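You operate a simulated robot arm through the tools that you are given. There is no shell and no other tool. Be economical: measure what you need, move in short steps, check, and stop when the job is done.

You are at the controls of a simulated two-armed robot. One attempt, no reset.

JOB
Take the blue card on the top of the grey bench and put it away on the top shelf of the filter rack. Put the black thumb screw on top of the cream small carton. Open the white bench door, fetch the white oxygen cell from the top of the grey bench and set it on the upper shelf in the white bench and shut the door again. Put the cream jug in the rinse tub. Open the bench drawer, take the orange strap and put it in the inside the bench drawer and shut the drawer again. Take the red-rimmed water trap and put it on top of the purple valve housing. Put the green-capped exhale filter on the top of the black case lid away on the spare filter shelf of the filter rack. Put the C sensor box from the top of the black case lid on top of the pale-hubbed wheel and the B sensor box on top of the flat black case. Switch the flow analyser switch on. Pull the upper drawer of the service cabinet open. Do these in any order. Set down upright: cream jug, red-rimmed water trap, green-capped exhale filter, sensor box.

Only the result counts: the job must be done as asked and must still hold three seconds after the hand-in. Knocking over, shifting, dropping, spilling or breaking anything else fails it. Lids that push on must go on centred and level and be pressed home; caps that screw on are set level and turned clockwise until they are tight.

ROBOT AND FRAMES
Two 7-joint arms with two-finger grippers on one trunk, on a base that drives. Base frame: it is fixed to the floor where the robot stands at the start and does not move with it; the origin is under the middle of the robot, x ahead of it, y to its left, z up; the surface under the hand at the start is at about z = 760. Units: mm, rad, N and s.
The left shoulder is at the start at [24, 215, 1106], the right one opposite. With the tool pointing down near the work surface each hand reaches from about 100 to 760 mm from the robot's upright axis, wherever it stands, measured 20 degrees to its own side. Places, roughly: bench drawer [500, 0, 700]; black thumb screw (3x3x3 cm) [600, 100, 800]; blue card [750, 0, 750]; cream jug (13x9x12 cm) [1500, 2500, 1000]; flat black case (21x15x3 cm) [-1600, 400, 800]; flow analyser switch [400, -200, 800]; green-capped exhale filter [-1500, 0, 750]; inside the bench drawer [500, 0, 600]; orange strap (7x7x4 cm) [1800, 2500, 900]; pale-hubbed wheel (10x10x3 cm) [-1400, 300, 800]; purple valve housing (6x6x5 cm) [600, 2500, 300]; red-rimmed water trap (6x6x8 cm) [700, 2400, 300]; rinse tub [1100, 2600, 900]; sensor box [-1500, 250, 750]; small carton [750, -500, 750]; spare filter shelf of the filter rack (49x25 cm) [1300, 940, 900]; top shelf of the filter rack (49x25 cm) [1300, 940, 1160]; upper drawer of the service cabinet [3700, 1700, 700]; upper shelf in the white bench [1200, -800, 400]; white bench door [1500, -800, 400]; white oxygen cell [1000, 250, 750]. Payload 2.2 kg a hand.
Tool frame (each hand has its own): the origin (TCP) lies between the finger pads and is the grasp point; the fingertips stand 19 mm ahead of it; z points along the fingers, y is the line along which they close. The gripper opens to 116 mm. The gripper's body begins 70 mm behind the TCP.
Orientation is that of the tool frame in the base frame, as [roll, pitch, yaw] about the fixed x, y, z axes, in that order (R = Rz(yaw) Ry(pitch) Rx(roll)). With the fingers straight down and closing along the base's y, the tool's x points along the base's -x, its y along +y and its z along -z.

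CONTROLS
- The arms move only by the tool apply_moves. It takes "left_targets", "right_targets" or both (then of equal length, played together; a hand with none holds still); each is a list that holds one entry, the list of rows, each a list of 7 numbers: the shift along the tool's x, y, z in mm, then the turn, a rotation vector about the tool's x, y, z in rad, then the finger opening in mm, from 0 to 116. In form: [[[x, y, z, rx, ry, rz, gripper], ...]]. A call has 1 to 12 rows; each row is the pose to reach, as a shift and turn from the pose commanded when the call began, along the tool's axes at that moment. Rows are played at 5 a second. More than 50 mm and 0.15 rad between two rows, or a gripper value outside its range, and nothing of the call is played. A pose out of reach is approached as far as the arm can. The call stops where the force on the tool passes 40 N (or 10 N more than at its start, if that is more) or the arm is blocked; 0.2 s more then pass. The fingers move at their own pace and stop on an object; they squeeze with about 39 N. The grip force told is the motor's: it shows also when the fingers shut on nothing. Time passes only in rows, and 0.2 s behind the last, so rows that repeat a pose let the fingers close. It gives the time, the measured TCP pose, the force on the tool (base axes), the opening and the grip force at its end, in the units of the frame above (readings bear some noise), with the torque about the TCP (base axes, N m) and any sound that the robot's microphone picked up.
- Cameras (640 x 400 px; columns grow to the right, rows downward): "scene" is now at [118.8, -12.8, 1252.3]; the picture's right is [-0.15, -0.99, -0.00], its down [-0.76, 0.12, -0.63] and it looks along [0.63, -0.10, -0.77] (base axes); focal length 214 px, centre (320, 200). "left" rides on the left gripper at [69, 15, -97] in its tool frame; the picture's right is [-0.21, 0.98, 0.00], its down [-0.76, -0.17, -0.63] and it looks along [-0.62, -0.14, 0.77] (tool axes); focal length 251 px, centre (320, 200). "right" rides on the right gripper at [69, -15, -97] in its tool frame; the picture's right is [0.21, 0.98, 0.00], its down [-0.76, 0.17, -0.63] and it looks along [-0.62, 0.14, 0.77] (tool axes); focal length 251 px, centre (320, 200). There is no depth. A picture from a camera that has moved, and an enlarged one, comes with that camera's place and axes in the base frame and with its lens.
- camera(camera): a new picture of that camera. The clock stands still meanwhile.
- slide_trunk(by): slides the trunk up (or, below 0, down) by that many mm; the arms and the scene camera ride with it, the base frame stays. It gives what a move gives, with no picture.
- roll_base(legs): drives the robot by 1 to 6 legs, each [ahead, left, turn to the left] in mm, mm and rad, along the robot's own axes; the way and the turn of a leg run together, so that a leg with both is an arc; at most 1500 mm and 3.142 rad a leg. The arms and the cameras ride along, it lands a little off, and it stops where it bumps. It gives what a move gives.
- head_to(pan, tilt): turns the head with the scene camera to pan (to the left, within 1.396 rad either way) and tilt (down, from -0.506 to 1.204), counted from straight ahead of the robot. It gives what a move gives.
- inspect(camera, box): a new picture of the part [left, top, right, bottom] of that camera's present view, enlarged. The clock stands still meanwhile.
- finish_job(): hands the job in; it is judged then, once.

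Go step by step. Nothing tells you exact positions but the pictures and the camera data: compare them with the known pose of the tool, close in by small moves and look again before you grip or let go. The budget is 567 turns and 370 pictures, counting those below and the enlarged ones. Unless the task says otherwise, let go and move clear before handing in.

The tools are called as a command line: name --argument value ..., lists and objects as JSON in quotes. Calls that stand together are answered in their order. apply_moves: Moves the arms, as the interface text tells. Its arguments: {"type":"object","properties":{"left_targets":{"type":"array","items":{"type":"array","items":{"type":"array","items":{"type":"number"}}}},"right_targets":{"type":"array","items":{"type":"array","items":{"type":"array","items":{"type":"number"}}}}},"required":[]} The other tools are called the same way: slide_trunk (by) slides the trunk up or down; roll_base (legs) drives the base; head_to (pan, tilt) turns the head that bears the scene camera; camera (camera) takes a picture; inspect (camera, box) takes an enlarged picture of a part of a camera's view; finish_job () hands the job in.

At the start:

```text
time: 0.0
left_ee_pos: [466.9, 82.7, 1108.6]
left_tool_rot: [3.139, -0.001, 3.141]
left_contact_force: [-0.2, 0.1, 0.2]
left_ft_torque: [0.01, 0.01, 0.01]
left_gripper_width: 116.1
left_gripper_force: 0.0
right_ee_pos: [479.1, -263.5, 1145.9]
right_tool_rot: [3.14, -0.003, -3.14]
right_contact_force: [-0.3, 0.2, 0.4]
right_ft_torque: [-0.04, 0.01, 0.04]
right_gripper_width: 116.1
right_gripper_force: 0.0
trunk travel left (down, up): [-250.0, 240.0]
robot x, y, heading: [0.2, -1.3, -0.001]
head pan, tilt: [-0.152, 0.881]
```

scene: 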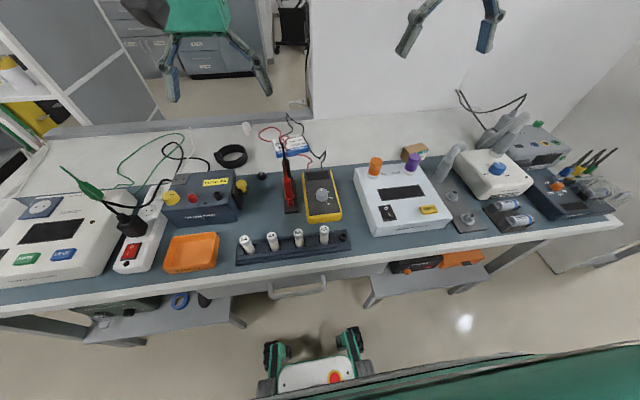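
right: 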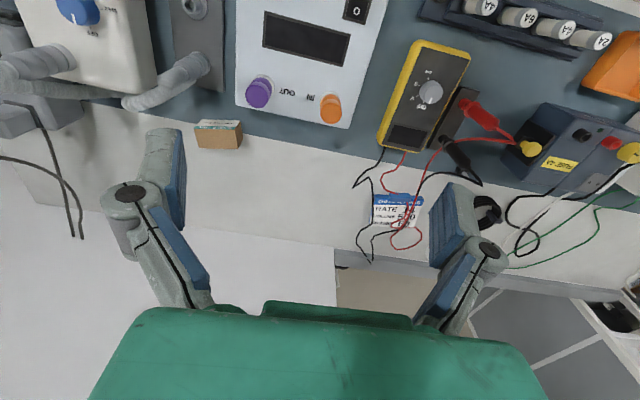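
left: 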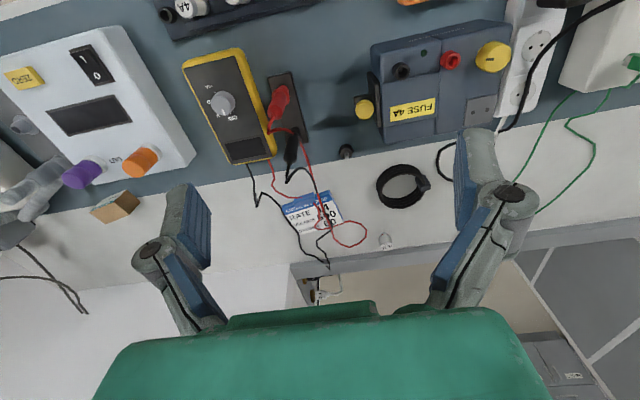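

I see the bench in front with a flow analyser (rocker switch), a multimeter, a blue card near the back edge and the thumb screw. I'll look closer at the bench before starting.

inspect --camera "scene" --box '[200, 100, 360, 200]'

inspect --camera "scene" --box '[340, 120, 500, 220]'

inspect --camera "left" --box '[240, 130, 480, 280]'

```text
4.00 times, centred on (280, 150) of scene
camera zoom: at [118.8, -12.8, 1252.3], right [-0.15, -0.99, 0.0], down [-0.76, 0.12, -0.63], along [0.63, -0.1, -0.77], focal length 858 px, centre (480, 400)
```

zoom: 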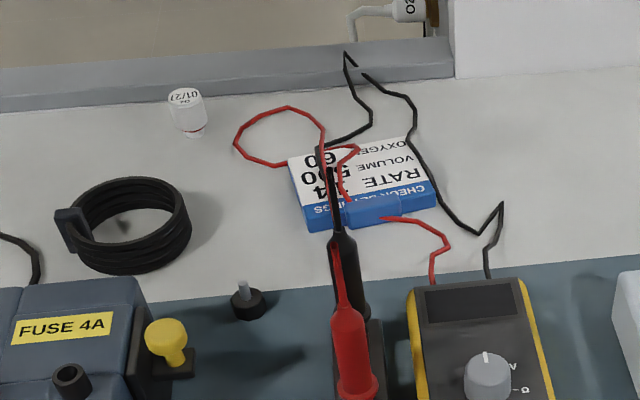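

```text
4.00 times, centred on (420, 170) of scene
camera zoom: at [118.8, -12.8, 1252.3], right [-0.15, -0.99, 0.0], down [-0.76, 0.12, -0.63], along [0.63, -0.1, -0.77], focal length 858 px, centre (-80, 320)
```

zoom: 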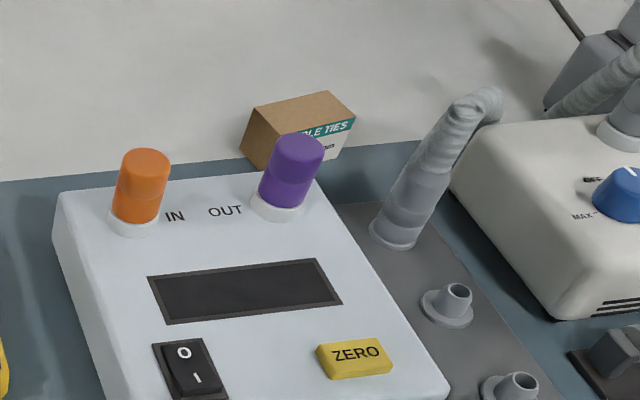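

```text
2.67 times, centred on (360, 205) of left
camera zoom: at [398.2, 97.1, 1206.1], right [0.21, 0.98, 0.0], down [0.76, -0.17, 0.63], along [0.62, -0.14, -0.78], focal length 670 px, centre (213, 187)
```

zoom: 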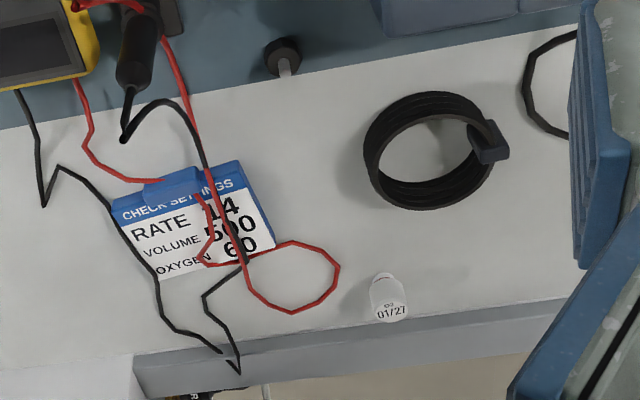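

The small screw, card, white cell, and carton are visible. Now I look around with the head for the other surroundings.

head_to --pan -0.7 --tilt 0.6

camera --camera "scene"

head_to --pan 0.6 --tilt 0.45

camera --camera "scene"

head_to --pan 1.39 --tilt 0.4

camera --camera "scene"

```text
time: 1.0
left_ee_pos: [464.0, 83.4, 1110.2]
left_tool_rot: [3.141, 0.003, 3.141]
left_contact_force: [-0.5, 0.3, -0.5]
left_ft_torque: [0.0, 0.04, 0.01]
left_gripper_width: 115.8
left_gripper_force: 0.1
right_ee_pos: [477.6, -263.9, 1146.4]
right_tool_rot: [3.14, 0.001, -3.141]
right_contact_force: [0.6, 1.5, 0.2]
right_ft_torque: [-0.02, 0.04, -0.03]
right_gripper_width: 116.0
right_gripper_force: 0.0
trunk travel left (down, up): [-250.0, 240.0]
robot x, y, heading: [-3.7, -0.1, 0.0]
head pan, tilt: [-0.7, 0.6]
```

```text
363 pictures are left
camera scene: at [110.9, -58.2, 1275.5], right [-0.64, -0.77, 0.0], down [-0.44, 0.36, -0.82], along [0.63, -0.53, -0.57], focal length 214 px, centre (320, 200)
```

scene: 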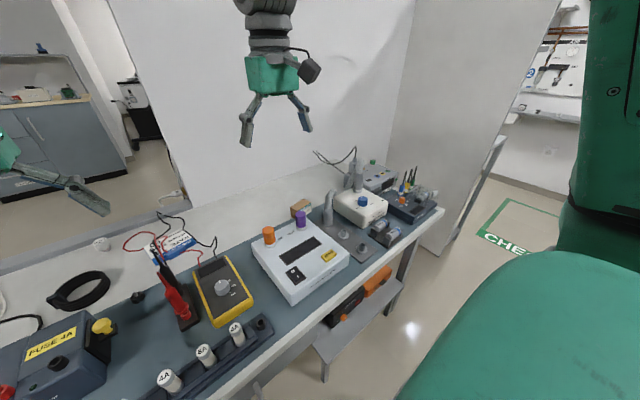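

```text
time: 2.4
left_ee_pos: [464.4, 81.6, 1110.3]
left_tool_rot: [-3.14, 0.003, -3.141]
left_contact_force: [0.4, 0.0, 1.1]
left_ft_torque: [0.02, 0.0, 0.03]
left_gripper_width: 116.2
left_gripper_force: 0.0
right_ee_pos: [476.3, -263.8, 1146.8]
right_tool_rot: [3.141, 0.001, -3.141]
right_contact_force: [-0.2, -0.4, -0.1]
right_ft_torque: [0.03, -0.05, -0.02]
right_gripper_width: 116.0
right_gripper_force: 0.0
trunk travel left (down, up): [-250.0, 240.0]
robot x, y, heading: [1.1, 4.2, 0.002]
head pan, tilt: [0.6, 0.45]
```

```text
362 pictures are left
camera scene: at [119.0, 50.7, 1289.2], right [0.56, -0.83, 0.0], down [-0.36, -0.24, -0.9], along [0.74, 0.51, -0.44], focal length 214 px, centre (320, 200)
```

scene: 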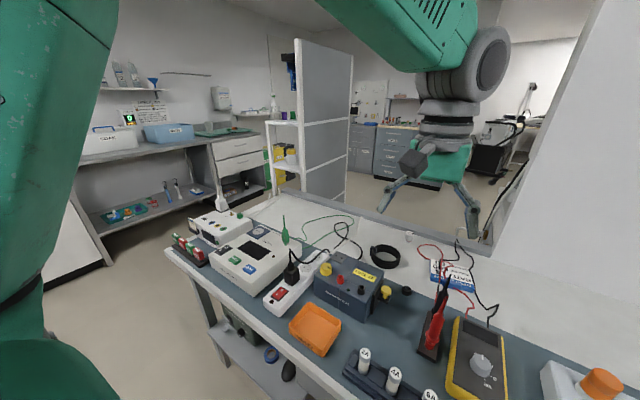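

```text
time: 3.6
left_ee_pos: [463.9, 82.5, 1110.4]
left_tool_rot: [-3.141, 0.001, -3.14]
left_contact_force: [0.0, 0.3, 0.6]
left_ft_torque: [0.03, 0.0, 0.0]
left_gripper_width: 115.9
left_gripper_force: 0.0
right_ee_pos: [476.6, -263.5, 1146.0]
right_tool_rot: [-3.141, 0.001, -3.141]
right_contact_force: [-0.5, 0.1, -0.2]
right_ft_torque: [-0.01, 0.0, -0.01]
right_gripper_width: 116.0
right_gripper_force: 0.1
trunk travel left (down, up): [-250.0, 240.0]
robot x, y, heading: [-3.0, -2.6, 0.004]
head pan, tilt: [1.389, 0.4]
```

```text
361 pictures are left
camera scene: at [59.9, 89.9, 1294.1], right [0.98, -0.18, 0.0], down [-0.07, -0.38, -0.92], along [0.17, 0.91, -0.39], focal length 214 px, centre (320, 200)
```

scene: 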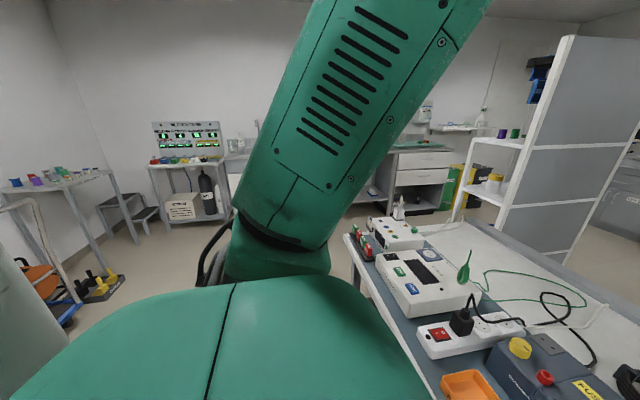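

The analyser switch is at about [400,-226,830]. I'll bring the right hand nearer to look at it.

head_to --pan -0.2 --tilt 0.9

apply_moves --right_targets '[[[20, 10, 40, 0, 0, 0, 60], [40, 20, 80, 0, 0, 0, 20], [60, 30, 120, 0, 0, 0, 0], [80, 35, 160, 0, 0, 0, 0], [80, 35, 190, 0, 0, 0, 0]]]'

camera --camera "right"

inspect --camera "scene" --box '[330, 140, 490, 240]'

```text
time: 5.2
left_ee_pos: [464.8, 83.6, 1109.7]
left_tool_rot: [3.14, 0.001, 3.14]
left_contact_force: [-0.9, -0.1, -0.8]
left_ft_torque: [-0.02, 0.02, 0.05]
left_gripper_width: 116.0
left_gripper_force: 0.2
right_ee_pos: [476.1, -263.9, 1146.9]
right_tool_rot: [-3.14, 0.003, -3.14]
right_contact_force: [0.7, 0.6, -0.1]
right_ft_torque: [0.0, 0.03, -0.03]
right_gripper_width: 116.3
right_gripper_force: 0.2
trunk travel left (down, up): [-250.0, 240.0]
robot x, y, heading: [0.3, 0.6, 0.004]
head pan, tilt: [-0.201, 0.901]
```

```text
time: 6.4
left_ee_pos: [466.0, 83.4, 1110.3]
left_tool_rot: [3.14, -0.002, 3.141]
left_contact_force: [-0.2, 0.5, -0.7]
left_ft_torque: [0.02, -0.01, 0.0]
left_gripper_width: 116.0
left_gripper_force: 0.2
right_ee_pos: [397.9, -227.5, 953.4]
right_tool_rot: [-3.141, 0.0, -3.141]
right_contact_force: [0.1, -0.2, -0.4]
right_ft_torque: [0.0, 0.03, -0.01]
right_gripper_width: 0.2
right_gripper_force: 28.8
trunk travel left (down, up): [-250.0, 240.0]
robot x, y, heading: [0.1, -2.9, -0.001]
head pan, tilt: [-0.201, 0.901]
```

```text
360 pictures are left
camera right: at [329.3, -242.2, 1051.5], right [-0.21, 0.98, 0.0], down [0.76, 0.17, 0.63], along [0.62, 0.14, -0.77], focal length 251 px, centre (320, 200)
```

right: 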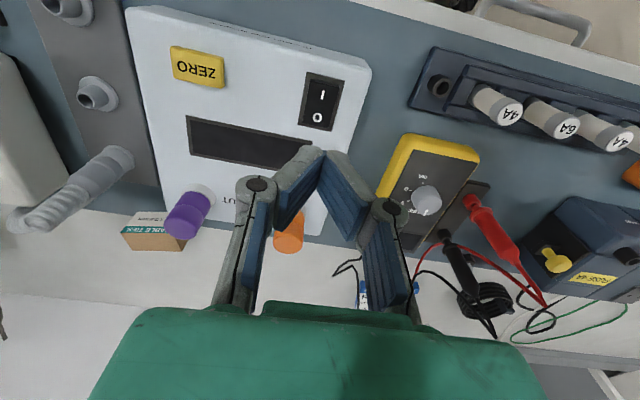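

```text
4.00 times, centred on (410, 190) of scene
camera zoom: at [118.3, -16.1, 1250.7], right [-0.2, -0.98, 0.0], down [-0.77, 0.16, -0.62], along [0.6, -0.12, -0.79], focal length 858 px, centre (-40, 240)
```

zoom: 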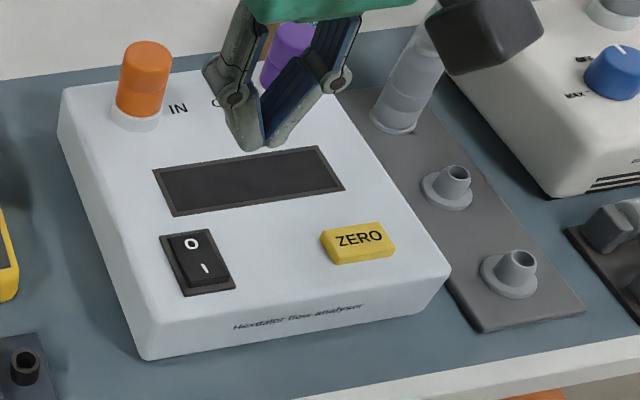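

The "I" end of the rocker is at about [395,-226,812]; I'll bring the closed fingertips down onto it.

apply_moves --right_targets '[[[3, 0, 45, 0, 0, 0, 0], [6, 0, 90, 0, 0, 0, 0], [6, 0, 110, 0, 0, 0, 0]]]'

inspect --camera "scene" --box '[330, 140, 490, 240]'

camera --camera "right"

```text
time: 7.2
left_ee_pos: [463.8, 82.3, 1110.6]
left_tool_rot: [3.142, 0.002, -3.141]
left_contact_force: [0.1, 0.8, 0.0]
left_ft_torque: [-0.01, 0.03, 0.01]
left_gripper_width: 116.1
left_gripper_force: 0.1
right_ee_pos: [392.5, -226.5, 847.4]
right_tool_rot: [3.141, 0.003, 3.14]
right_contact_force: [0.3, -0.2, -0.1]
right_ft_torque: [-0.03, 0.04, 0.03]
right_gripper_width: 0.1
right_gripper_force: 28.5
trunk travel left (down, up): [-250.0, 240.0]
robot x, y, heading: [3.1, 0.6, -0.003]
head pan, tilt: [-0.201, 0.901]
```

```text
4.00 times, centred on (410, 190) of scene
camera zoom: at [117.0, -16.2, 1250.9], right [-0.2, -0.98, 0.0], down [-0.77, 0.16, -0.62], along [0.61, -0.12, -0.79], focal length 858 px, centre (-40, 240)
```

zoom: 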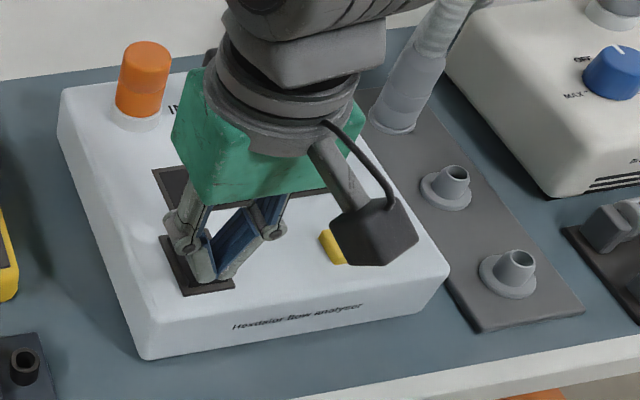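

```text
357 pictures are left
camera right: at [322.1, -241.1, 944.9], right [-0.21, 0.98, 0.0], down [0.75, 0.17, 0.63], along [0.62, 0.14, -0.77], focal length 251 px, centre (320, 200)
```

right: 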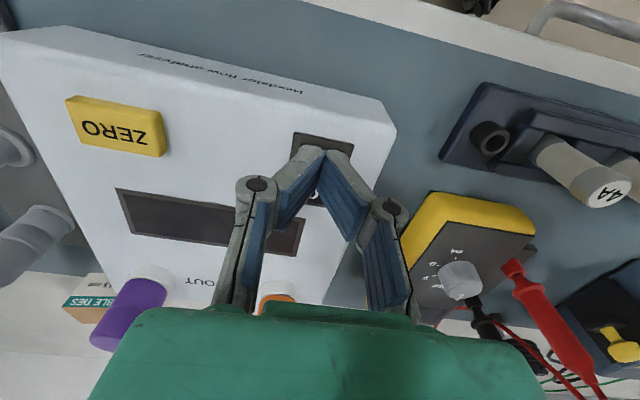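

The tip sits just above the I end; pressing down gently.

apply_moves --right_targets '[[[0, 0, 5, 0, 0, 0, 0], [0, 0, 10, 0, 0, 0, 0], [0, 0, 14, 0, 0, 0, 0], [0, 0, 17, 0, 0, 0, 0], [0, 0, 19, 0, 0, 0, 0], [0, 0, 21, 0, 0, 0, 0], [0, 0, 23, 0, 0, 0, 0]]]'

apply_moves --right_targets '[[[0, 0, -40, 0, 0, 0, 0], [40, 0, -80, 0, 0, 0, 0], [60, 0, -120, 0, 0, 0, 0]]]'

inspect --camera "scene" --box '[330, 140, 490, 240]'

camera --camera "right"

```text
time: 7.9
left_ee_pos: [460.7, 84.7, 1111.5]
left_tool_rot: [-3.138, 0.005, -3.14]
left_contact_force: [-0.2, 0.1, -0.3]
left_ft_torque: [-0.02, -0.02, -0.01]
left_gripper_width: 115.9
left_gripper_force: 0.1
right_ee_pos: [391.1, -227.1, 841.8]
right_tool_rot: [-3.139, 0.01, 3.139]
right_contact_force: [-9.7, 0.2, 26.2]
right_ft_torque: [0.0, -0.08, 0.01]
right_gripper_width: 6.0
right_gripper_force: 28.0
trunk travel left (down, up): [-250.0, 240.0]
robot x, y, heading: [-1.9, -1.1, -0.0]
head pan, tilt: [-0.201, 0.901]
stopped in row 3 (right hand): the force on the tool passed its limit at 48 N (the readings are from after the stop); the commanded pose is now the measured one
```

```text
refused: row 2 steps farther than a row can; nothing moved
```

```text
4.00 times, centred on (410, 190) of scene
camera zoom: at [114.6, -14.2, 1251.4], right [-0.2, -0.98, 0.0], down [-0.77, 0.16, -0.62], along [0.61, -0.12, -0.78], focal length 858 px, centre (-40, 240)
```

zoom: 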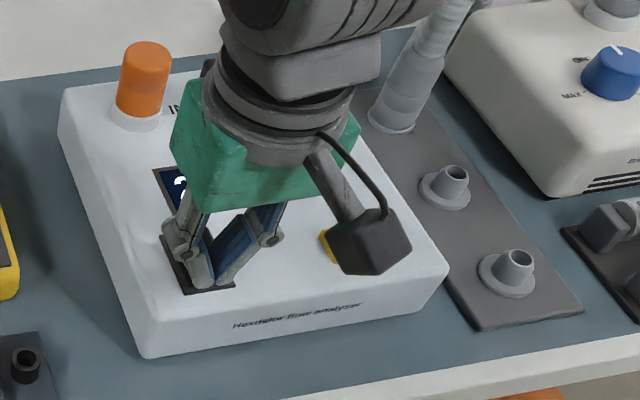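

```text
355 pictures are left
camera right: at [320.6, -240.3, 938.6], right [-0.21, 0.98, 0.0], down [0.75, 0.17, 0.64], along [0.63, 0.13, -0.77], focal length 251 px, centre (320, 200)
```

right: 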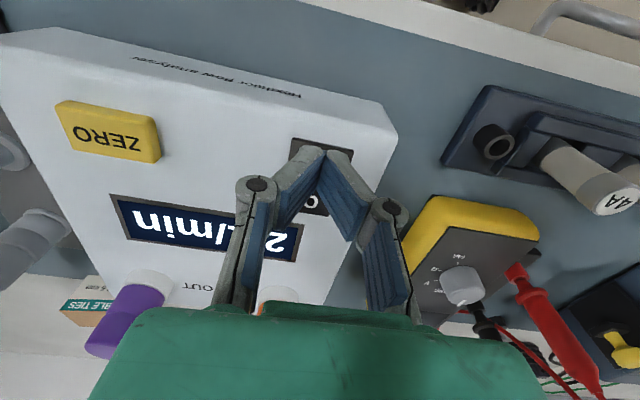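

The display lit up, so the switch is on. I retract the right hand and bring the left hand above the thumb screw.

apply_moves --right_targets '[[[0, 0, -40, 0, 0, 0, 0], [20, 0, -80, 0, 0, 0, 0], [50, 0, -115, 0, 0, 0, 0], [80, 0, -150, 0, 0, 0, 0], [100, 0, -190, 0, 0, 0, 0]]]' --left_targets '[[[-40, 2, 0, 0, 0, 0, 100], [-80, 4, 0, 0, 0, 0, 80], [-120, 6, 20, 0, 0, 0, 60], [-150, 8, 55, 0, 0, 0, 60], [-170, 10, 95, 0, 0, 0, 60]]]'

camera --camera "left"

camera --camera "scene"

```text
time: 9.1
left_ee_pos: [632.9, 86.0, 1016.8]
left_tool_rot: [3.137, 0.004, 3.142]
left_contact_force: [-0.5, -0.3, 0.8]
left_ft_torque: [0.07, 0.01, 0.02]
left_gripper_width: 59.8
left_gripper_force: 0.1
right_ee_pos: [290.6, -236.4, 1025.4]
right_tool_rot: [3.136, 0.011, 3.139]
right_contact_force: [0.0, -0.4, -0.5]
right_ft_torque: [0.07, 0.03, -0.01]
right_gripper_width: 0.2
right_gripper_force: 28.4
trunk travel left (down, up): [-250.0, 240.0]
robot x, y, heading: [1.3, 3.2, -0.004]
head pan, tilt: [-0.201, 0.901]
```

```text
354 pictures are left
camera left: at [564.8, 99.3, 1114.4], right [0.22, 0.98, 0.01], down [0.75, -0.17, 0.63], along [0.62, -0.13, -0.77], focal length 251 px, centre (320, 200)
```

left: 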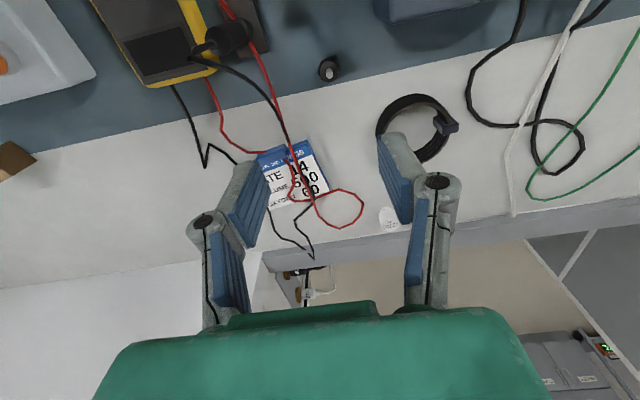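

```text
353 pictures are left
camera scene: at [119.4, -24.0, 1250.4], right [-0.2, -0.98, -0.01], down [-0.77, 0.16, -0.62], along [0.6, -0.12, -0.79], focal length 214 px, centre (320, 200)
```

scene: 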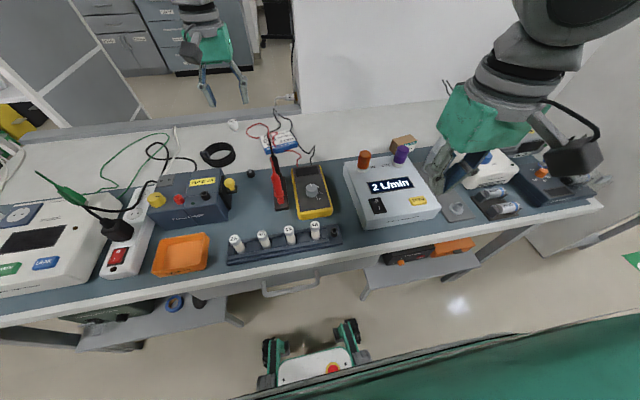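

The screw is at about [638,97]. Lowering the left hand over it.

apply_moves --left_targets '[[[-3, 6, 45, 0, 0, 0, 60], [-5, 11, 90, 0, 0, 0, 60], [-5, 11, 135, 0, 0, 0, 60], [-5, 11, 175, 0, 0, 0, 60]]]'

camera --camera "left"

inspect --camera "scene" --box '[200, 110, 320, 210]'

```text
time: 10.1
left_ee_pos: [638.0, 100.4, 843.8]
left_tool_rot: [3.135, 0.003, 3.141]
left_contact_force: [1.1, 0.1, -0.1]
left_ft_torque: [0.05, 0.04, 0.0]
left_gripper_width: 60.1
left_gripper_force: 0.0
right_ee_pos: [289.4, -237.6, 1026.4]
right_tool_rot: [3.137, 0.01, 3.139]
right_contact_force: [0.8, 0.6, 0.4]
right_ft_torque: [0.02, 0.01, 0.0]
right_gripper_width: 0.0
right_gripper_force: 28.4
trunk travel left (down, up): [-250.0, 240.0]
robot x, y, heading: [0.1, -0.2, 0.002]
head pan, tilt: [-0.201, 0.901]
```

```text
352 pictures are left
camera left: at [568.3, 113.6, 940.5], right [0.22, 0.98, 0.01], down [0.75, -0.17, 0.63], along [0.62, -0.13, -0.77], focal length 251 px, centre (320, 200)
```

left: 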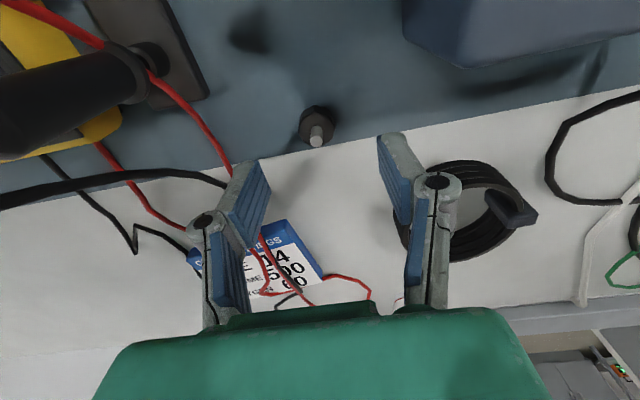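

```text
4.00 times, centred on (260, 160) of scene
camera zoom: at [119.5, -24.9, 1250.4], right [-0.2, -0.98, -0.01], down [-0.77, 0.16, -0.62], along [0.6, -0.12, -0.79], focal length 858 px, centre (560, 360)
```

zoom: 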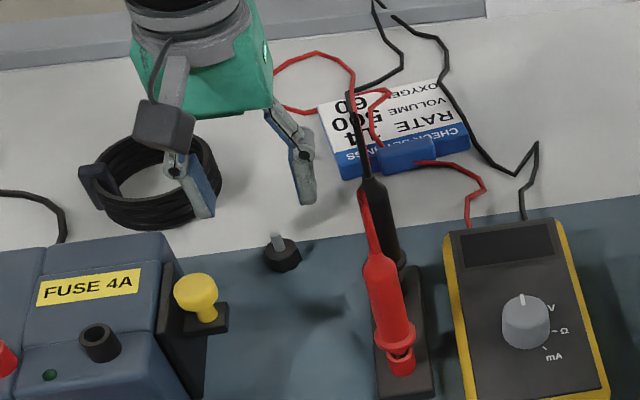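

Aligned within a few mm; lowering to table height and closing.

apply_moves --left_targets '[[[0, -3, 30, 0, 0, 0, 60], [0, -3, 50, 0, 0, 0, 60], [0, -3, 60, 0, 0, 0, 60], [0, -3, 60, 0, 0, 0, 20], [0, -3, 60, 0, 0, 0, 10], [0, -3, 60, 0, 0, 0, 10]]]'

camera --camera "left"

```text
time: 11.5
left_ee_pos: [637.8, 102.9, 781.4]
left_tool_rot: [-3.141, 0.003, 3.141]
left_contact_force: [0.3, -1.1, 0.3]
left_ft_torque: [0.01, -0.01, 0.01]
left_gripper_width: 23.4
left_gripper_force: 38.3
right_ee_pos: [288.6, -230.5, 1026.1]
right_tool_rot: [-3.141, 0.011, 3.139]
right_contact_force: [-0.1, 0.4, -0.4]
right_ft_torque: [-0.01, -0.01, 0.0]
right_gripper_width: 0.0
right_gripper_force: 29.0
trunk travel left (down, up): [-250.0, 240.0]
robot x, y, heading: [1.1, 1.6, 0.003]
head pan, tilt: [-0.201, 0.901]
```

```text
350 pictures are left
camera left: at [568.6, 116.5, 878.3], right [0.21, 0.98, 0.0], down [0.75, -0.17, 0.64], along [0.62, -0.14, -0.77], focal length 251 px, centre (320, 200)
```

left: 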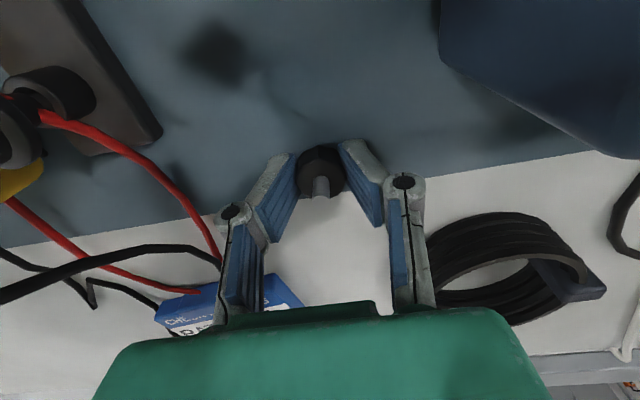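

Gripped at 23 mm. Lift it and drive right to bring the left hand in front of the carton.

apply_moves --left_targets '[[[0, 0, -45, 0, 0, 0, 10], [0, 0, -90, 0, 0, 0, 10], [0, 0, -135, 0, 0, 0, 10], [0, 0, -180, 0, 0, 0, 10], [40, 0, -200, 0, 0, 0, 10]]]'

roll_base --legs '[[0, -480, 0]]'

camera --camera "left"

camera --camera "scene"

```text
time: 12.7
left_ee_pos: [596.2, 99.6, 983.9]
left_tool_rot: [3.14, 0.006, -3.14]
left_contact_force: [-0.8, 0.5, -0.6]
left_ft_torque: [0.0, -0.04, -0.02]
left_gripper_width: 23.3
left_gripper_force: 38.4
right_ee_pos: [287.2, -231.9, 1027.2]
right_tool_rot: [3.139, 0.014, 3.141]
right_contact_force: [-0.2, 0.7, 0.4]
right_ft_torque: [0.01, -0.02, -0.02]
right_gripper_width: 0.0
right_gripper_force: 28.8
trunk travel left (down, up): [-250.0, 240.0]
robot x, y, heading: [1.1, 1.8, -0.001]
head pan, tilt: [-0.201, 0.901]
```

```text
time: 15.5
left_ee_pos: [599.4, -349.8, 981.4]
left_tool_rot: [-3.128, 0.002, -3.135]
left_contact_force: [-0.1, 0.5, 0.0]
left_ft_torque: [-0.04, -0.01, 0.01]
left_gripper_width: 22.9
left_gripper_force: 39.1
right_ee_pos: [291.2, -683.3, 1032.1]
right_tool_rot: [-3.13, 0.011, -3.136]
right_contact_force: [-0.6, 0.1, 1.1]
right_ft_torque: [-0.03, -0.01, 0.03]
right_gripper_width: 0.0
right_gripper_force: 28.5
trunk travel left (down, up): [-250.0, 240.0]
robot x, y, heading: [1.9, -465.0, 0.008]
head pan, tilt: [-0.201, 0.901]
```

```text
349 pictures are left
camera left: at [530.4, -335.3, 1077.5], right [0.21, 0.98, -0.01], down [0.76, -0.15, 0.64], along [0.62, -0.14, -0.77], focal length 251 px, centre (320, 200)
```

left: 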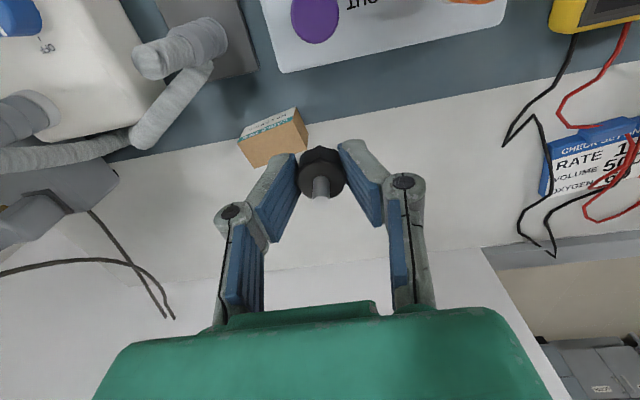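

```text
348 pictures are left
camera scene: at [118.9, -471.3, 1250.9], right [-0.19, -0.98, 0.01], down [-0.77, 0.15, -0.62], along [0.61, -0.13, -0.78], focal length 214 px, centre (320, 200)
```

scene: 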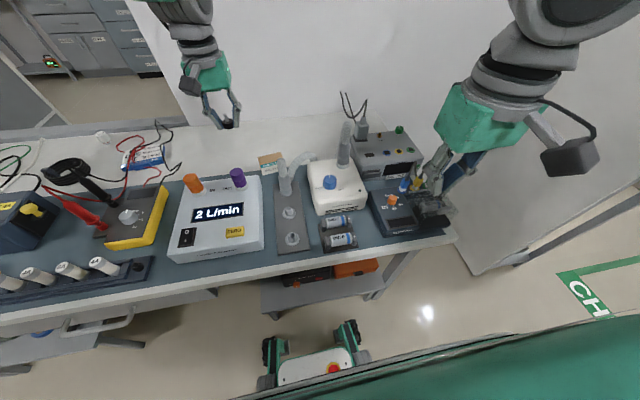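

The carton is near; I measure it closely.

inspect --camera "left" --box '[200, 80, 360, 180]'

inspect --camera "scene" --box '[220, 130, 340, 205]'

```text
4.00 times, centred on (280, 130) of left
camera zoom: at [530.4, -335.3, 1077.5], right [0.21, 0.98, -0.01], down [0.76, -0.15, 0.64], along [0.62, -0.14, -0.77], focal length 1006 px, centre (480, 480)
```

zoom: 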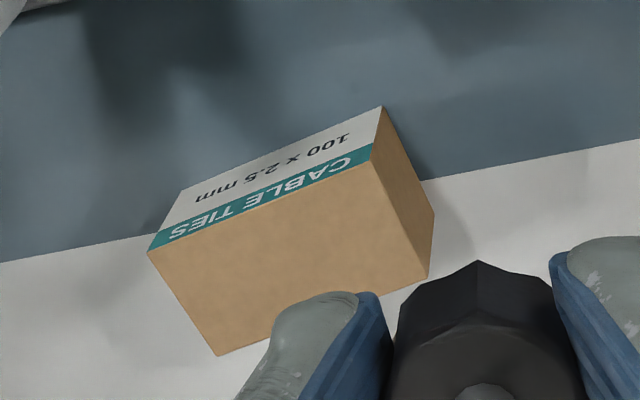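

```text
5.33 times, centred on (280, 168) of scene
camera zoom: at [118.9, -471.3, 1250.9], right [-0.19, -0.98, 0.01], down [-0.77, 0.15, -0.62], along [0.61, -0.13, -0.78], focal length 1144 px, centre (533, 373)
```

zoom: 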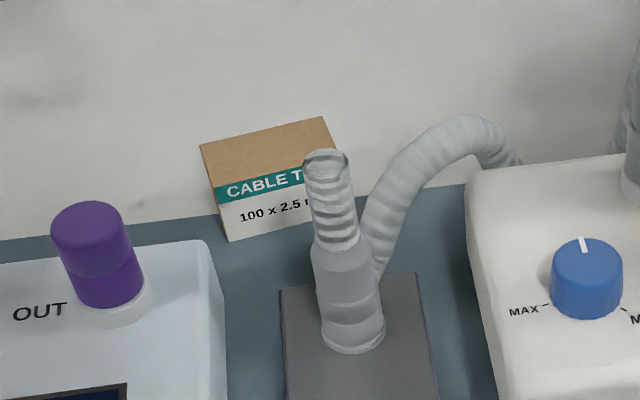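

Carton top centre is about [655,-423,804]. I move over it at height then lower partway and check.

apply_moves --left_targets '[[[-25, -35, 0, 0, 0, 0, 10], [-50, -70, 0, 0, 0, 0, 10], [-56, -73, 40, 0, 0, 0, 10], [-56, -73, 80, 0, 0, 0, 10], [-56, -73, 125, 0, 0, 0, 10], [-56, -73, 125, 0, 0, 0, 10]]]'

camera --camera "left"

inspect --camera "scene" --box '[220, 130, 340, 205]'

```text
time: 16.9
left_ee_pos: [653.9, -439.5, 858.1]
left_tool_rot: [3.138, 0.008, -3.136]
left_contact_force: [0.9, -0.6, -0.9]
left_ft_torque: [0.03, -0.01, -0.03]
left_gripper_width: 23.0
left_gripper_force: 38.6
right_ee_pos: [287.6, -700.6, 1028.5]
right_tool_rot: [3.139, 0.013, -3.137]
right_contact_force: [0.0, -0.5, 0.1]
right_ft_torque: [-0.03, -0.03, 0.01]
right_gripper_width: 0.0
right_gripper_force: 28.4
trunk travel left (down, up): [-250.0, 240.0]
robot x, y, heading: [1.8, -469.4, 0.005]
head pan, tilt: [-0.201, 0.901]
```

```text
345 pictures are left
camera left: at [583.4, -426.0, 955.7], right [0.21, 0.98, 0.0], down [0.75, -0.16, 0.64], along [0.62, -0.13, -0.77], focal length 251 px, centre (320, 200)
```

left: 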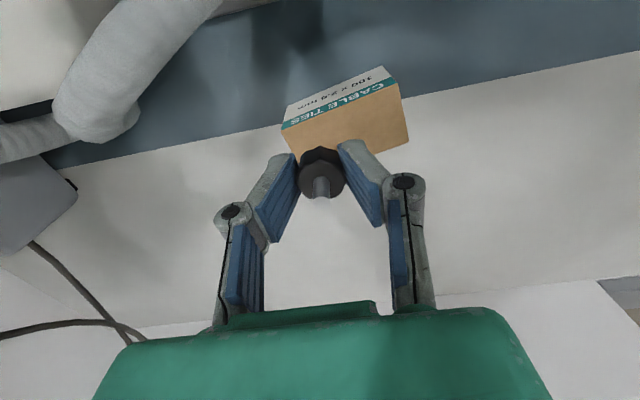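

```text
5.33 times, centred on (280, 168) of scene
camera zoom: at [118.6, -494.3, 1250.7], right [-0.2, -0.98, -0.01], down [-0.77, 0.16, -0.62], along [0.61, -0.11, -0.79], focal length 1144 px, centre (533, 373)
```

zoom: 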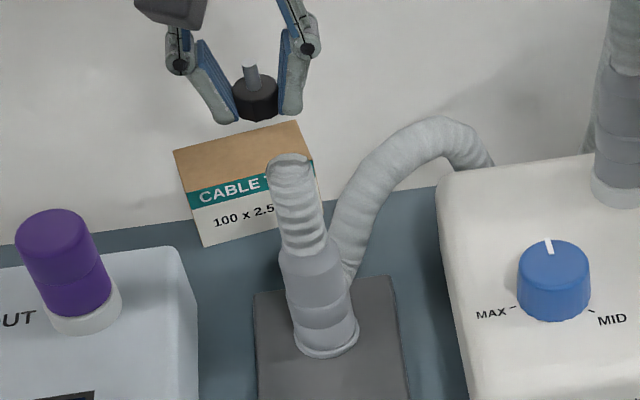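

The base crept a little to the right; the carton centre is still at [653,-422]. Correct +18 mm in y, then lower.

apply_moves --left_targets '[[[0, 18, 0, 0, 0, 0, 10], [0, 18, 15, 0, 0, 0, 10], [0, 18, 24, 0, 0, 0, 10]]]'

inspect --camera "left" --box '[220, 70, 460, 220]'

inspect --camera "scene" --box '[220, 130, 340, 205]'

```text
time: 17.7
left_ee_pos: [652.8, -421.4, 835.0]
left_tool_rot: [3.138, 0.008, -3.134]
left_contact_force: [0.5, -1.0, -0.5]
left_ft_torque: [0.04, 0.04, 0.02]
left_gripper_width: 23.0
left_gripper_force: 39.2
right_ee_pos: [287.7, -699.8, 1028.0]
right_tool_rot: [3.139, 0.014, -3.137]
right_contact_force: [0.4, 0.8, 0.1]
right_ft_torque: [0.01, -0.04, -0.03]
right_gripper_width: 0.0
right_gripper_force: 28.6
trunk travel left (down, up): [-250.0, 240.0]
robot x, y, heading: [0.6, -468.8, 0.009]
head pan, tilt: [-0.201, 0.901]
```

```text
2.67 times, centred on (340, 145) of left
camera zoom: at [583.4, -407.4, 931.7], right [0.21, 0.98, 0.0], down [0.75, -0.16, 0.64], along [0.62, -0.13, -0.77], focal length 670 px, centre (267, 347)
```

zoom: 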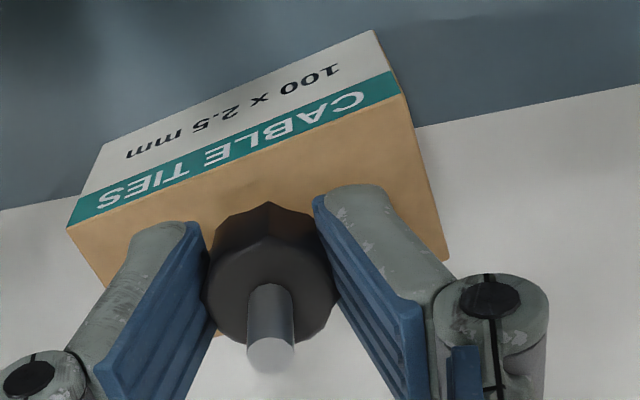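

```text
5.33 times, centred on (280, 168) of scene
camera zoom: at [119.5, -492.0, 1250.6], right [-0.19, -0.98, -0.01], down [-0.77, 0.16, -0.62], along [0.61, -0.11, -0.79], focal length 1144 px, centre (533, 373)
```

zoom: 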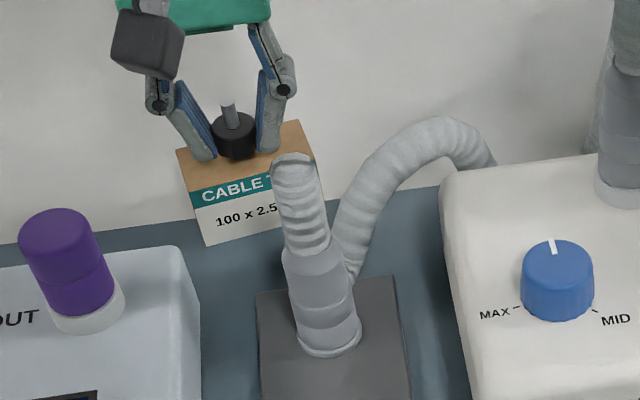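

Centred over the carton; lower until contact and release.

apply_moves --left_targets '[[[0, 0, 4, 0, 0, 0, 10], [0, 0, 7, 0, 0, 0, 10], [0, 0, 9, 0, 0, 0, 10]]]'

inspect --camera "scene" --box '[220, 130, 340, 205]'

```text
time: 18.5
left_ee_pos: [653.0, -419.1, 828.6]
left_tool_rot: [3.141, 0.005, -3.134]
left_contact_force: [-0.7, 1.2, 1.2]
left_ft_torque: [0.07, 0.01, -0.02]
left_gripper_width: 23.0
left_gripper_force: 38.9
right_ee_pos: [288.6, -699.0, 1028.4]
right_tool_rot: [3.139, 0.014, -3.137]
right_contact_force: [0.2, -0.8, 0.3]
right_ft_torque: [0.01, -0.03, 0.01]
right_gripper_width: 0.2
right_gripper_force: 28.2
trunk travel left (down, up): [-250.0, 240.0]
robot x, y, heading: [2.9, -465.5, 0.009]
head pan, tilt: [-0.201, 0.901]
```

```text
5.33 times, centred on (280, 168) of scene
camera zoom: at [119.1, -488.7, 1250.7], right [-0.19, -0.98, 0.0], down [-0.77, 0.16, -0.62], along [0.61, -0.12, -0.79], focal length 1144 px, centre (533, 373)
```

zoom: 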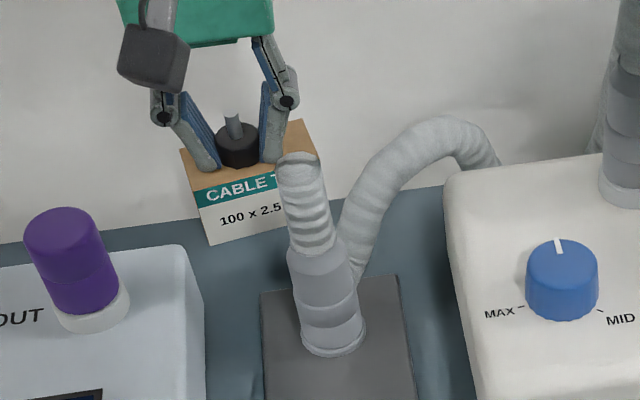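

apply_moves --left_targets '[[[0, 0, 2, 0, 0, 0, 10], [0, 0, 3, 0, 0, 0, 10], [0, 0, 4, 0, 0, 0, 10], [0, 0, 5, 0, 0, 0, 10]]]'

```text
time: 19.5
left_ee_pos: [655.5, -411.6, 826.3]
left_tool_rot: [-3.137, 0.015, -3.133]
left_contact_force: [-0.1, 2.8, 28.7]
left_ft_torque: [0.03, -0.09, 0.03]
left_gripper_width: 23.4
left_gripper_force: 39.5
right_ee_pos: [285.2, -693.1, 1031.2]
right_tool_rot: [-3.139, 0.015, -3.137]
right_contact_force: [0.5, 0.7, 0.8]
right_ft_torque: [-0.02, 0.01, 0.02]
right_gripper_width: 0.1
right_gripper_force: 29.1
trunk travel left (down, up): [-250.0, 240.0]
robot x, y, heading: [4.8, -462.6, 0.007]
head pan, tilt: [-0.201, 0.901]
```

Contact reached. Check before letting go.

inspect --camera "scene" --box '[220, 130, 340, 205]'

inspect --camera "left" --box '[220, 70, 460, 220]'

```text
5.33 times, centred on (280, 168) of scene
camera zoom: at [114.5, -482.6, 1251.6], right [-0.19, -0.98, 0.0], down [-0.77, 0.15, -0.62], along [0.61, -0.12, -0.78], focal length 1144 px, centre (533, 373)
```

zoom: 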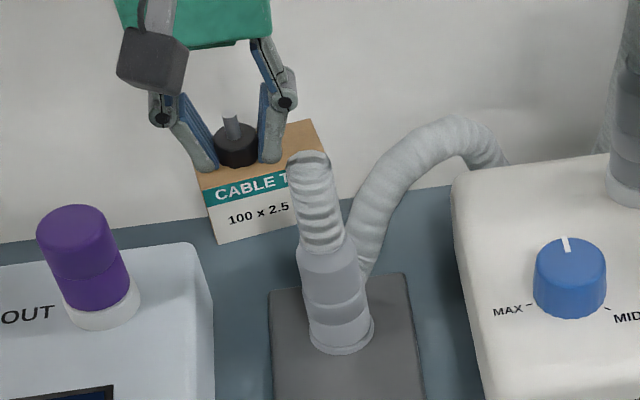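

```text
2.67 times, centred on (340, 145) of left
camera zoom: at [584.6, -398.5, 921.6], right [0.21, 0.98, 0.0], down [0.75, -0.16, 0.64], along [0.63, -0.13, -0.77], focal length 670 px, centre (267, 347)
```

zoom: 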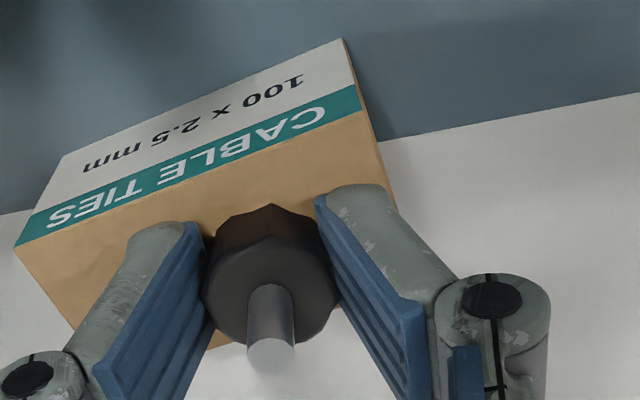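

The base sways by a few mm. I lift slightly, shift back -9 mm in y, set down and release.

apply_moves --left_targets '[[[0, 0, -6, 0, 0, 0, 10], [0, -9, -6, 0, 0, 0, 10], [0, -9, -6, 0, 0, 0, 10]]]'

inspect --camera "left" --box '[220, 70, 460, 220]'

```text
time: 20.3
left_ee_pos: [655.1, -423.7, 826.0]
left_tool_rot: [-3.138, 0.005, -3.135]
left_contact_force: [-0.9, 0.8, 2.1]
left_ft_torque: [0.01, 0.01, 0.01]
left_gripper_width: 23.7
left_gripper_force: 38.9
right_ee_pos: [288.3, -693.3, 1028.9]
right_tool_rot: [-3.137, 0.013, -3.135]
right_contact_force: [-0.2, 0.2, 0.2]
right_ft_torque: [0.0, 0.0, -0.03]
right_gripper_width: 0.0
right_gripper_force: 28.9
trunk travel left (down, up): [-250.0, 240.0]
robot x, y, heading: [-0.1, -465.1, 0.005]
head pan, tilt: [-0.201, 0.901]
```

```text
2.67 times, centred on (340, 145) of left
camera zoom: at [585.7, -409.1, 922.9], right [0.21, 0.98, 0.0], down [0.76, -0.16, 0.64], along [0.62, -0.13, -0.77], focal length 670 px, centre (267, 347)
```

zoom: 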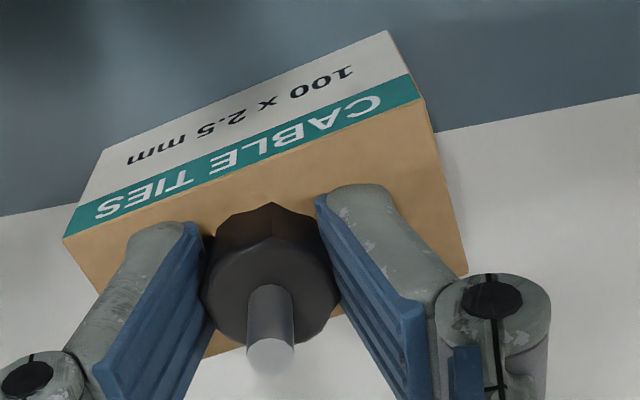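

Centred. Release and lift away.

apply_moves --left_targets '[[[0, 0, 1, 0, 0, 0, 40], [0, 0, 1, 0, 0, 0, 45], [0, 0, 1, 0, 0, 0, 45], [0, 0, -40, 0, 0, 0, 45], [0, 0, -90, 0, 0, 0, 60], [0, 0, -140, 0, 0, 0, 60]]]'

inspect --camera "scene" --box '[220, 130, 340, 205]'

```text
time: 21.7
left_ee_pos: [654.9, -424.4, 971.4]
left_tool_rot: [-3.138, 0.006, -3.132]
left_contact_force: [0.3, -0.4, -0.6]
left_ft_torque: [0.02, -0.06, 0.05]
left_gripper_width: 60.0
left_gripper_force: 0.1
right_ee_pos: [288.0, -691.4, 1029.4]
right_tool_rot: [-3.139, 0.014, -3.138]
right_contact_force: [0.6, 0.0, 0.3]
right_ft_torque: [0.01, -0.02, 0.0]
right_gripper_width: 0.1
right_gripper_force: 28.2
trunk travel left (down, up): [-250.0, 240.0]
robot x, y, heading: [0.9, -468.3, 0.004]
head pan, tilt: [-0.201, 0.901]
```

```text
5.33 times, centred on (280, 168) of scene
camera zoom: at [118.1, -483.4, 1250.9], right [-0.19, -0.98, 0.0], down [-0.77, 0.15, -0.62], along [0.61, -0.12, -0.79], focal length 1144 px, centre (533, 373)
```

zoom: 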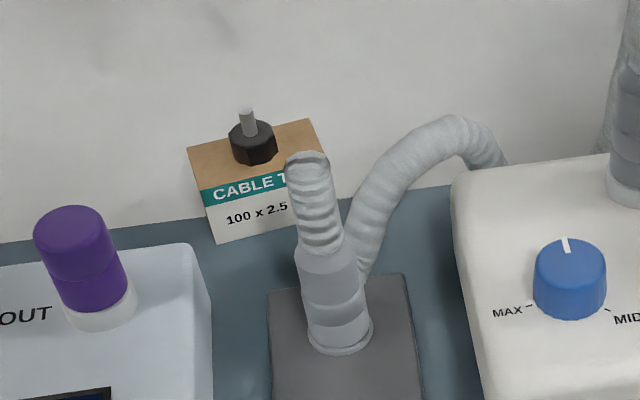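

The screw stands on the carton. The card and cell are closer to the bench's back edge, so I'll take them from behind later; now I stow the arms and drive left round the bench, turning to face +y.

apply_moves --left_targets '[[[45, 15, -10, 0, 0, 0, 60], [90, 30, -20, 0, 0, 0, 60], [135, 45, -30, 0, 0, 0, 60], [180, 60, -40, 0, 0, 0, 60], [225, 75, -50, 0, 0, 0, 60], [270, 90, -60, 0, 0, 0, 60], [300, 110, -70, 0, 0, 0, 60], [320, 140, -80, 0, 0, 0, 60]]]' --right_targets '[[[0, 0, -5, 0, 0, 0, 60], [0, 0, -10, 0, 0, 0, 60], [0, 0, -15, 0, 0, 0, 60], [0, 0, -20, 0, 0, 0, 60], [0, 0, -20, 0, 0, 0, 60], [0, 0, -20, 0, 0, 0, 60], [0, 0, -20, 0, 0, 0, 60], [0, 0, -20, 0, 0, 0, 60]]]'

roll_base --legs '[[-250, 0, 0], [0, 0, 1.571]]'

head_to --pan 0 --tilt 0.4

camera --camera "scene"

```text
time: 23.5
left_ee_pos: [331.8, -276.1, 1044.5]
left_tool_rot: [-3.133, 0.006, -3.134]
left_contact_force: [0.2, 0.4, 0.9]
left_ft_torque: [-0.02, -0.04, 0.02]
left_gripper_width: 59.9
left_gripper_force: 0.1
right_ee_pos: [287.6, -686.6, 1051.2]
right_tool_rot: [-3.133, 0.013, -3.136]
right_contact_force: [-0.4, 0.2, -0.6]
right_ft_torque: [-0.03, 0.01, -0.03]
right_gripper_width: 59.9
right_gripper_force: 0.0
trunk travel left (down, up): [-250.0, 240.0]
robot x, y, heading: [0.8, -464.8, 0.004]
head pan, tilt: [-0.201, 0.901]
```

```text
time: 29.3
left_ee_pos: [-447.5, -141.5, 1045.1]
left_tool_rot: [-3.141, 0.01, -1.541]
left_contact_force: [0.3, -0.3, -0.6]
left_ft_torque: [0.0, 0.0, -0.02]
left_gripper_width: 60.1
left_gripper_force: 0.1
right_ee_pos: [-35.5, -177.4, 1050.3]
right_tool_rot: [-3.14, 0.012, -1.543]
right_contact_force: [-0.2, -0.6, 0.0]
right_ft_torque: [0.07, 0.02, -0.01]
right_gripper_width: 60.0
right_gripper_force: 0.0
trunk travel left (down, up): [-250.0, 240.0]
robot x, y, heading: [-259.8, -469.4, 1.601]
head pan, tilt: [-0.201, 0.901]
```

```text
time: 30.2
left_ee_pos: [-448.2, -142.5, 1046.1]
left_tool_rot: [-3.136, 0.007, -1.541]
left_contact_force: [0.0, 0.2, 0.6]
left_ft_torque: [-0.04, 0.01, 0.0]
left_gripper_width: 60.1
left_gripper_force: 0.0
right_ee_pos: [-35.9, -178.8, 1050.9]
right_tool_rot: [-3.139, 0.014, -1.543]
right_contact_force: [0.3, -0.2, 0.2]
right_ft_torque: [-0.02, -0.03, -0.01]
right_gripper_width: 60.0
right_gripper_force: 0.0
trunk travel left (down, up): [-250.0, 240.0]
robot x, y, heading: [-259.2, -466.2, 1.598]
head pan, tilt: [0.0, 0.4]
```

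```text
336 pictures are left
camera scene: at [-259.1, -334.3, 1293.9], right [1.0, 0.03, 0.0], down [0.01, -0.39, -0.92], along [-0.03, 0.92, -0.39], focal length 214 px, centre (320, 200)
```

scene: 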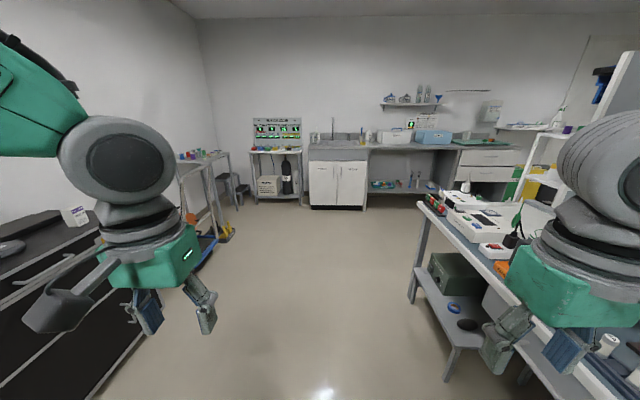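

The way ahead is clear. Driving to about [450,1500] facing the far bench.

roll_base --legs '[[1500, 0, -0.03], [450, 0, 0], [0, -800, 0]]'

head_to --pan 0 --tilt 0.6

camera --camera "scene"

```text
time: 43.9
left_ee_pos: [304.7, 1849.7, 1046.1]
left_tool_rot: [-3.14, 0.007, -1.541]
left_contact_force: [0.8, -0.1, -0.3]
left_ft_torque: [0.02, -0.01, -0.01]
left_gripper_width: 59.9
left_gripper_force: 0.1
right_ee_pos: [716.4, 1813.1, 1049.2]
right_tool_rot: [-3.138, 0.013, -1.543]
right_contact_force: [0.0, -0.2, 0.3]
right_ft_torque: [0.0, -0.01, 0.0]
right_gripper_width: 59.8
right_gripper_force: 0.0
trunk travel left (down, up): [-250.0, 240.0]
robot x, y, heading: [496.4, 1522.8, 1.599]
head pan, tilt: [0.0, 0.4]
```

```text
time: 44.6
left_ee_pos: [304.9, 1849.5, 1047.2]
left_tool_rot: [-3.136, 0.01, -1.542]
left_contact_force: [-0.5, -0.7, 0.9]
left_ft_torque: [0.0, 0.03, -0.03]
left_gripper_width: 59.9
left_gripper_force: 0.1
right_ee_pos: [716.7, 1811.6, 1050.5]
right_tool_rot: [-3.138, 0.016, -1.543]
right_contact_force: [-0.4, -0.2, 0.6]
right_ft_torque: [0.01, 0.0, 0.0]
right_gripper_width: 60.1
right_gripper_force: 0.0
trunk travel left (down, up): [-250.0, 240.0]
robot x, y, heading: [491.2, 1521.6, 1.601]
head pan, tilt: [0.0, 0.6]
```

```text
335 pictures are left
camera scene: at [493.2, 1652.7, 1275.8], right [1.0, 0.03, 0.0], down [0.01, -0.57, -0.82], along [-0.02, 0.82, -0.57], focal length 214 px, centre (320, 200)
```

scene: 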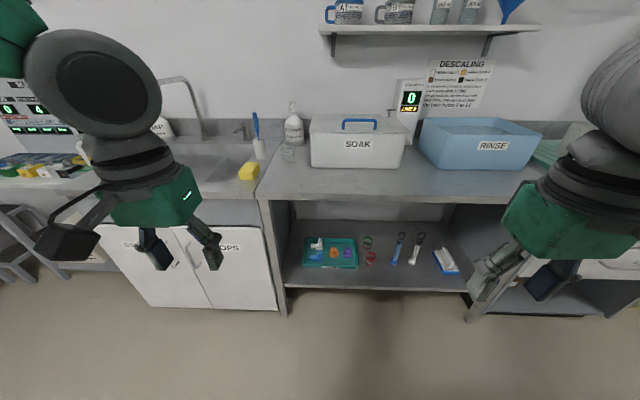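

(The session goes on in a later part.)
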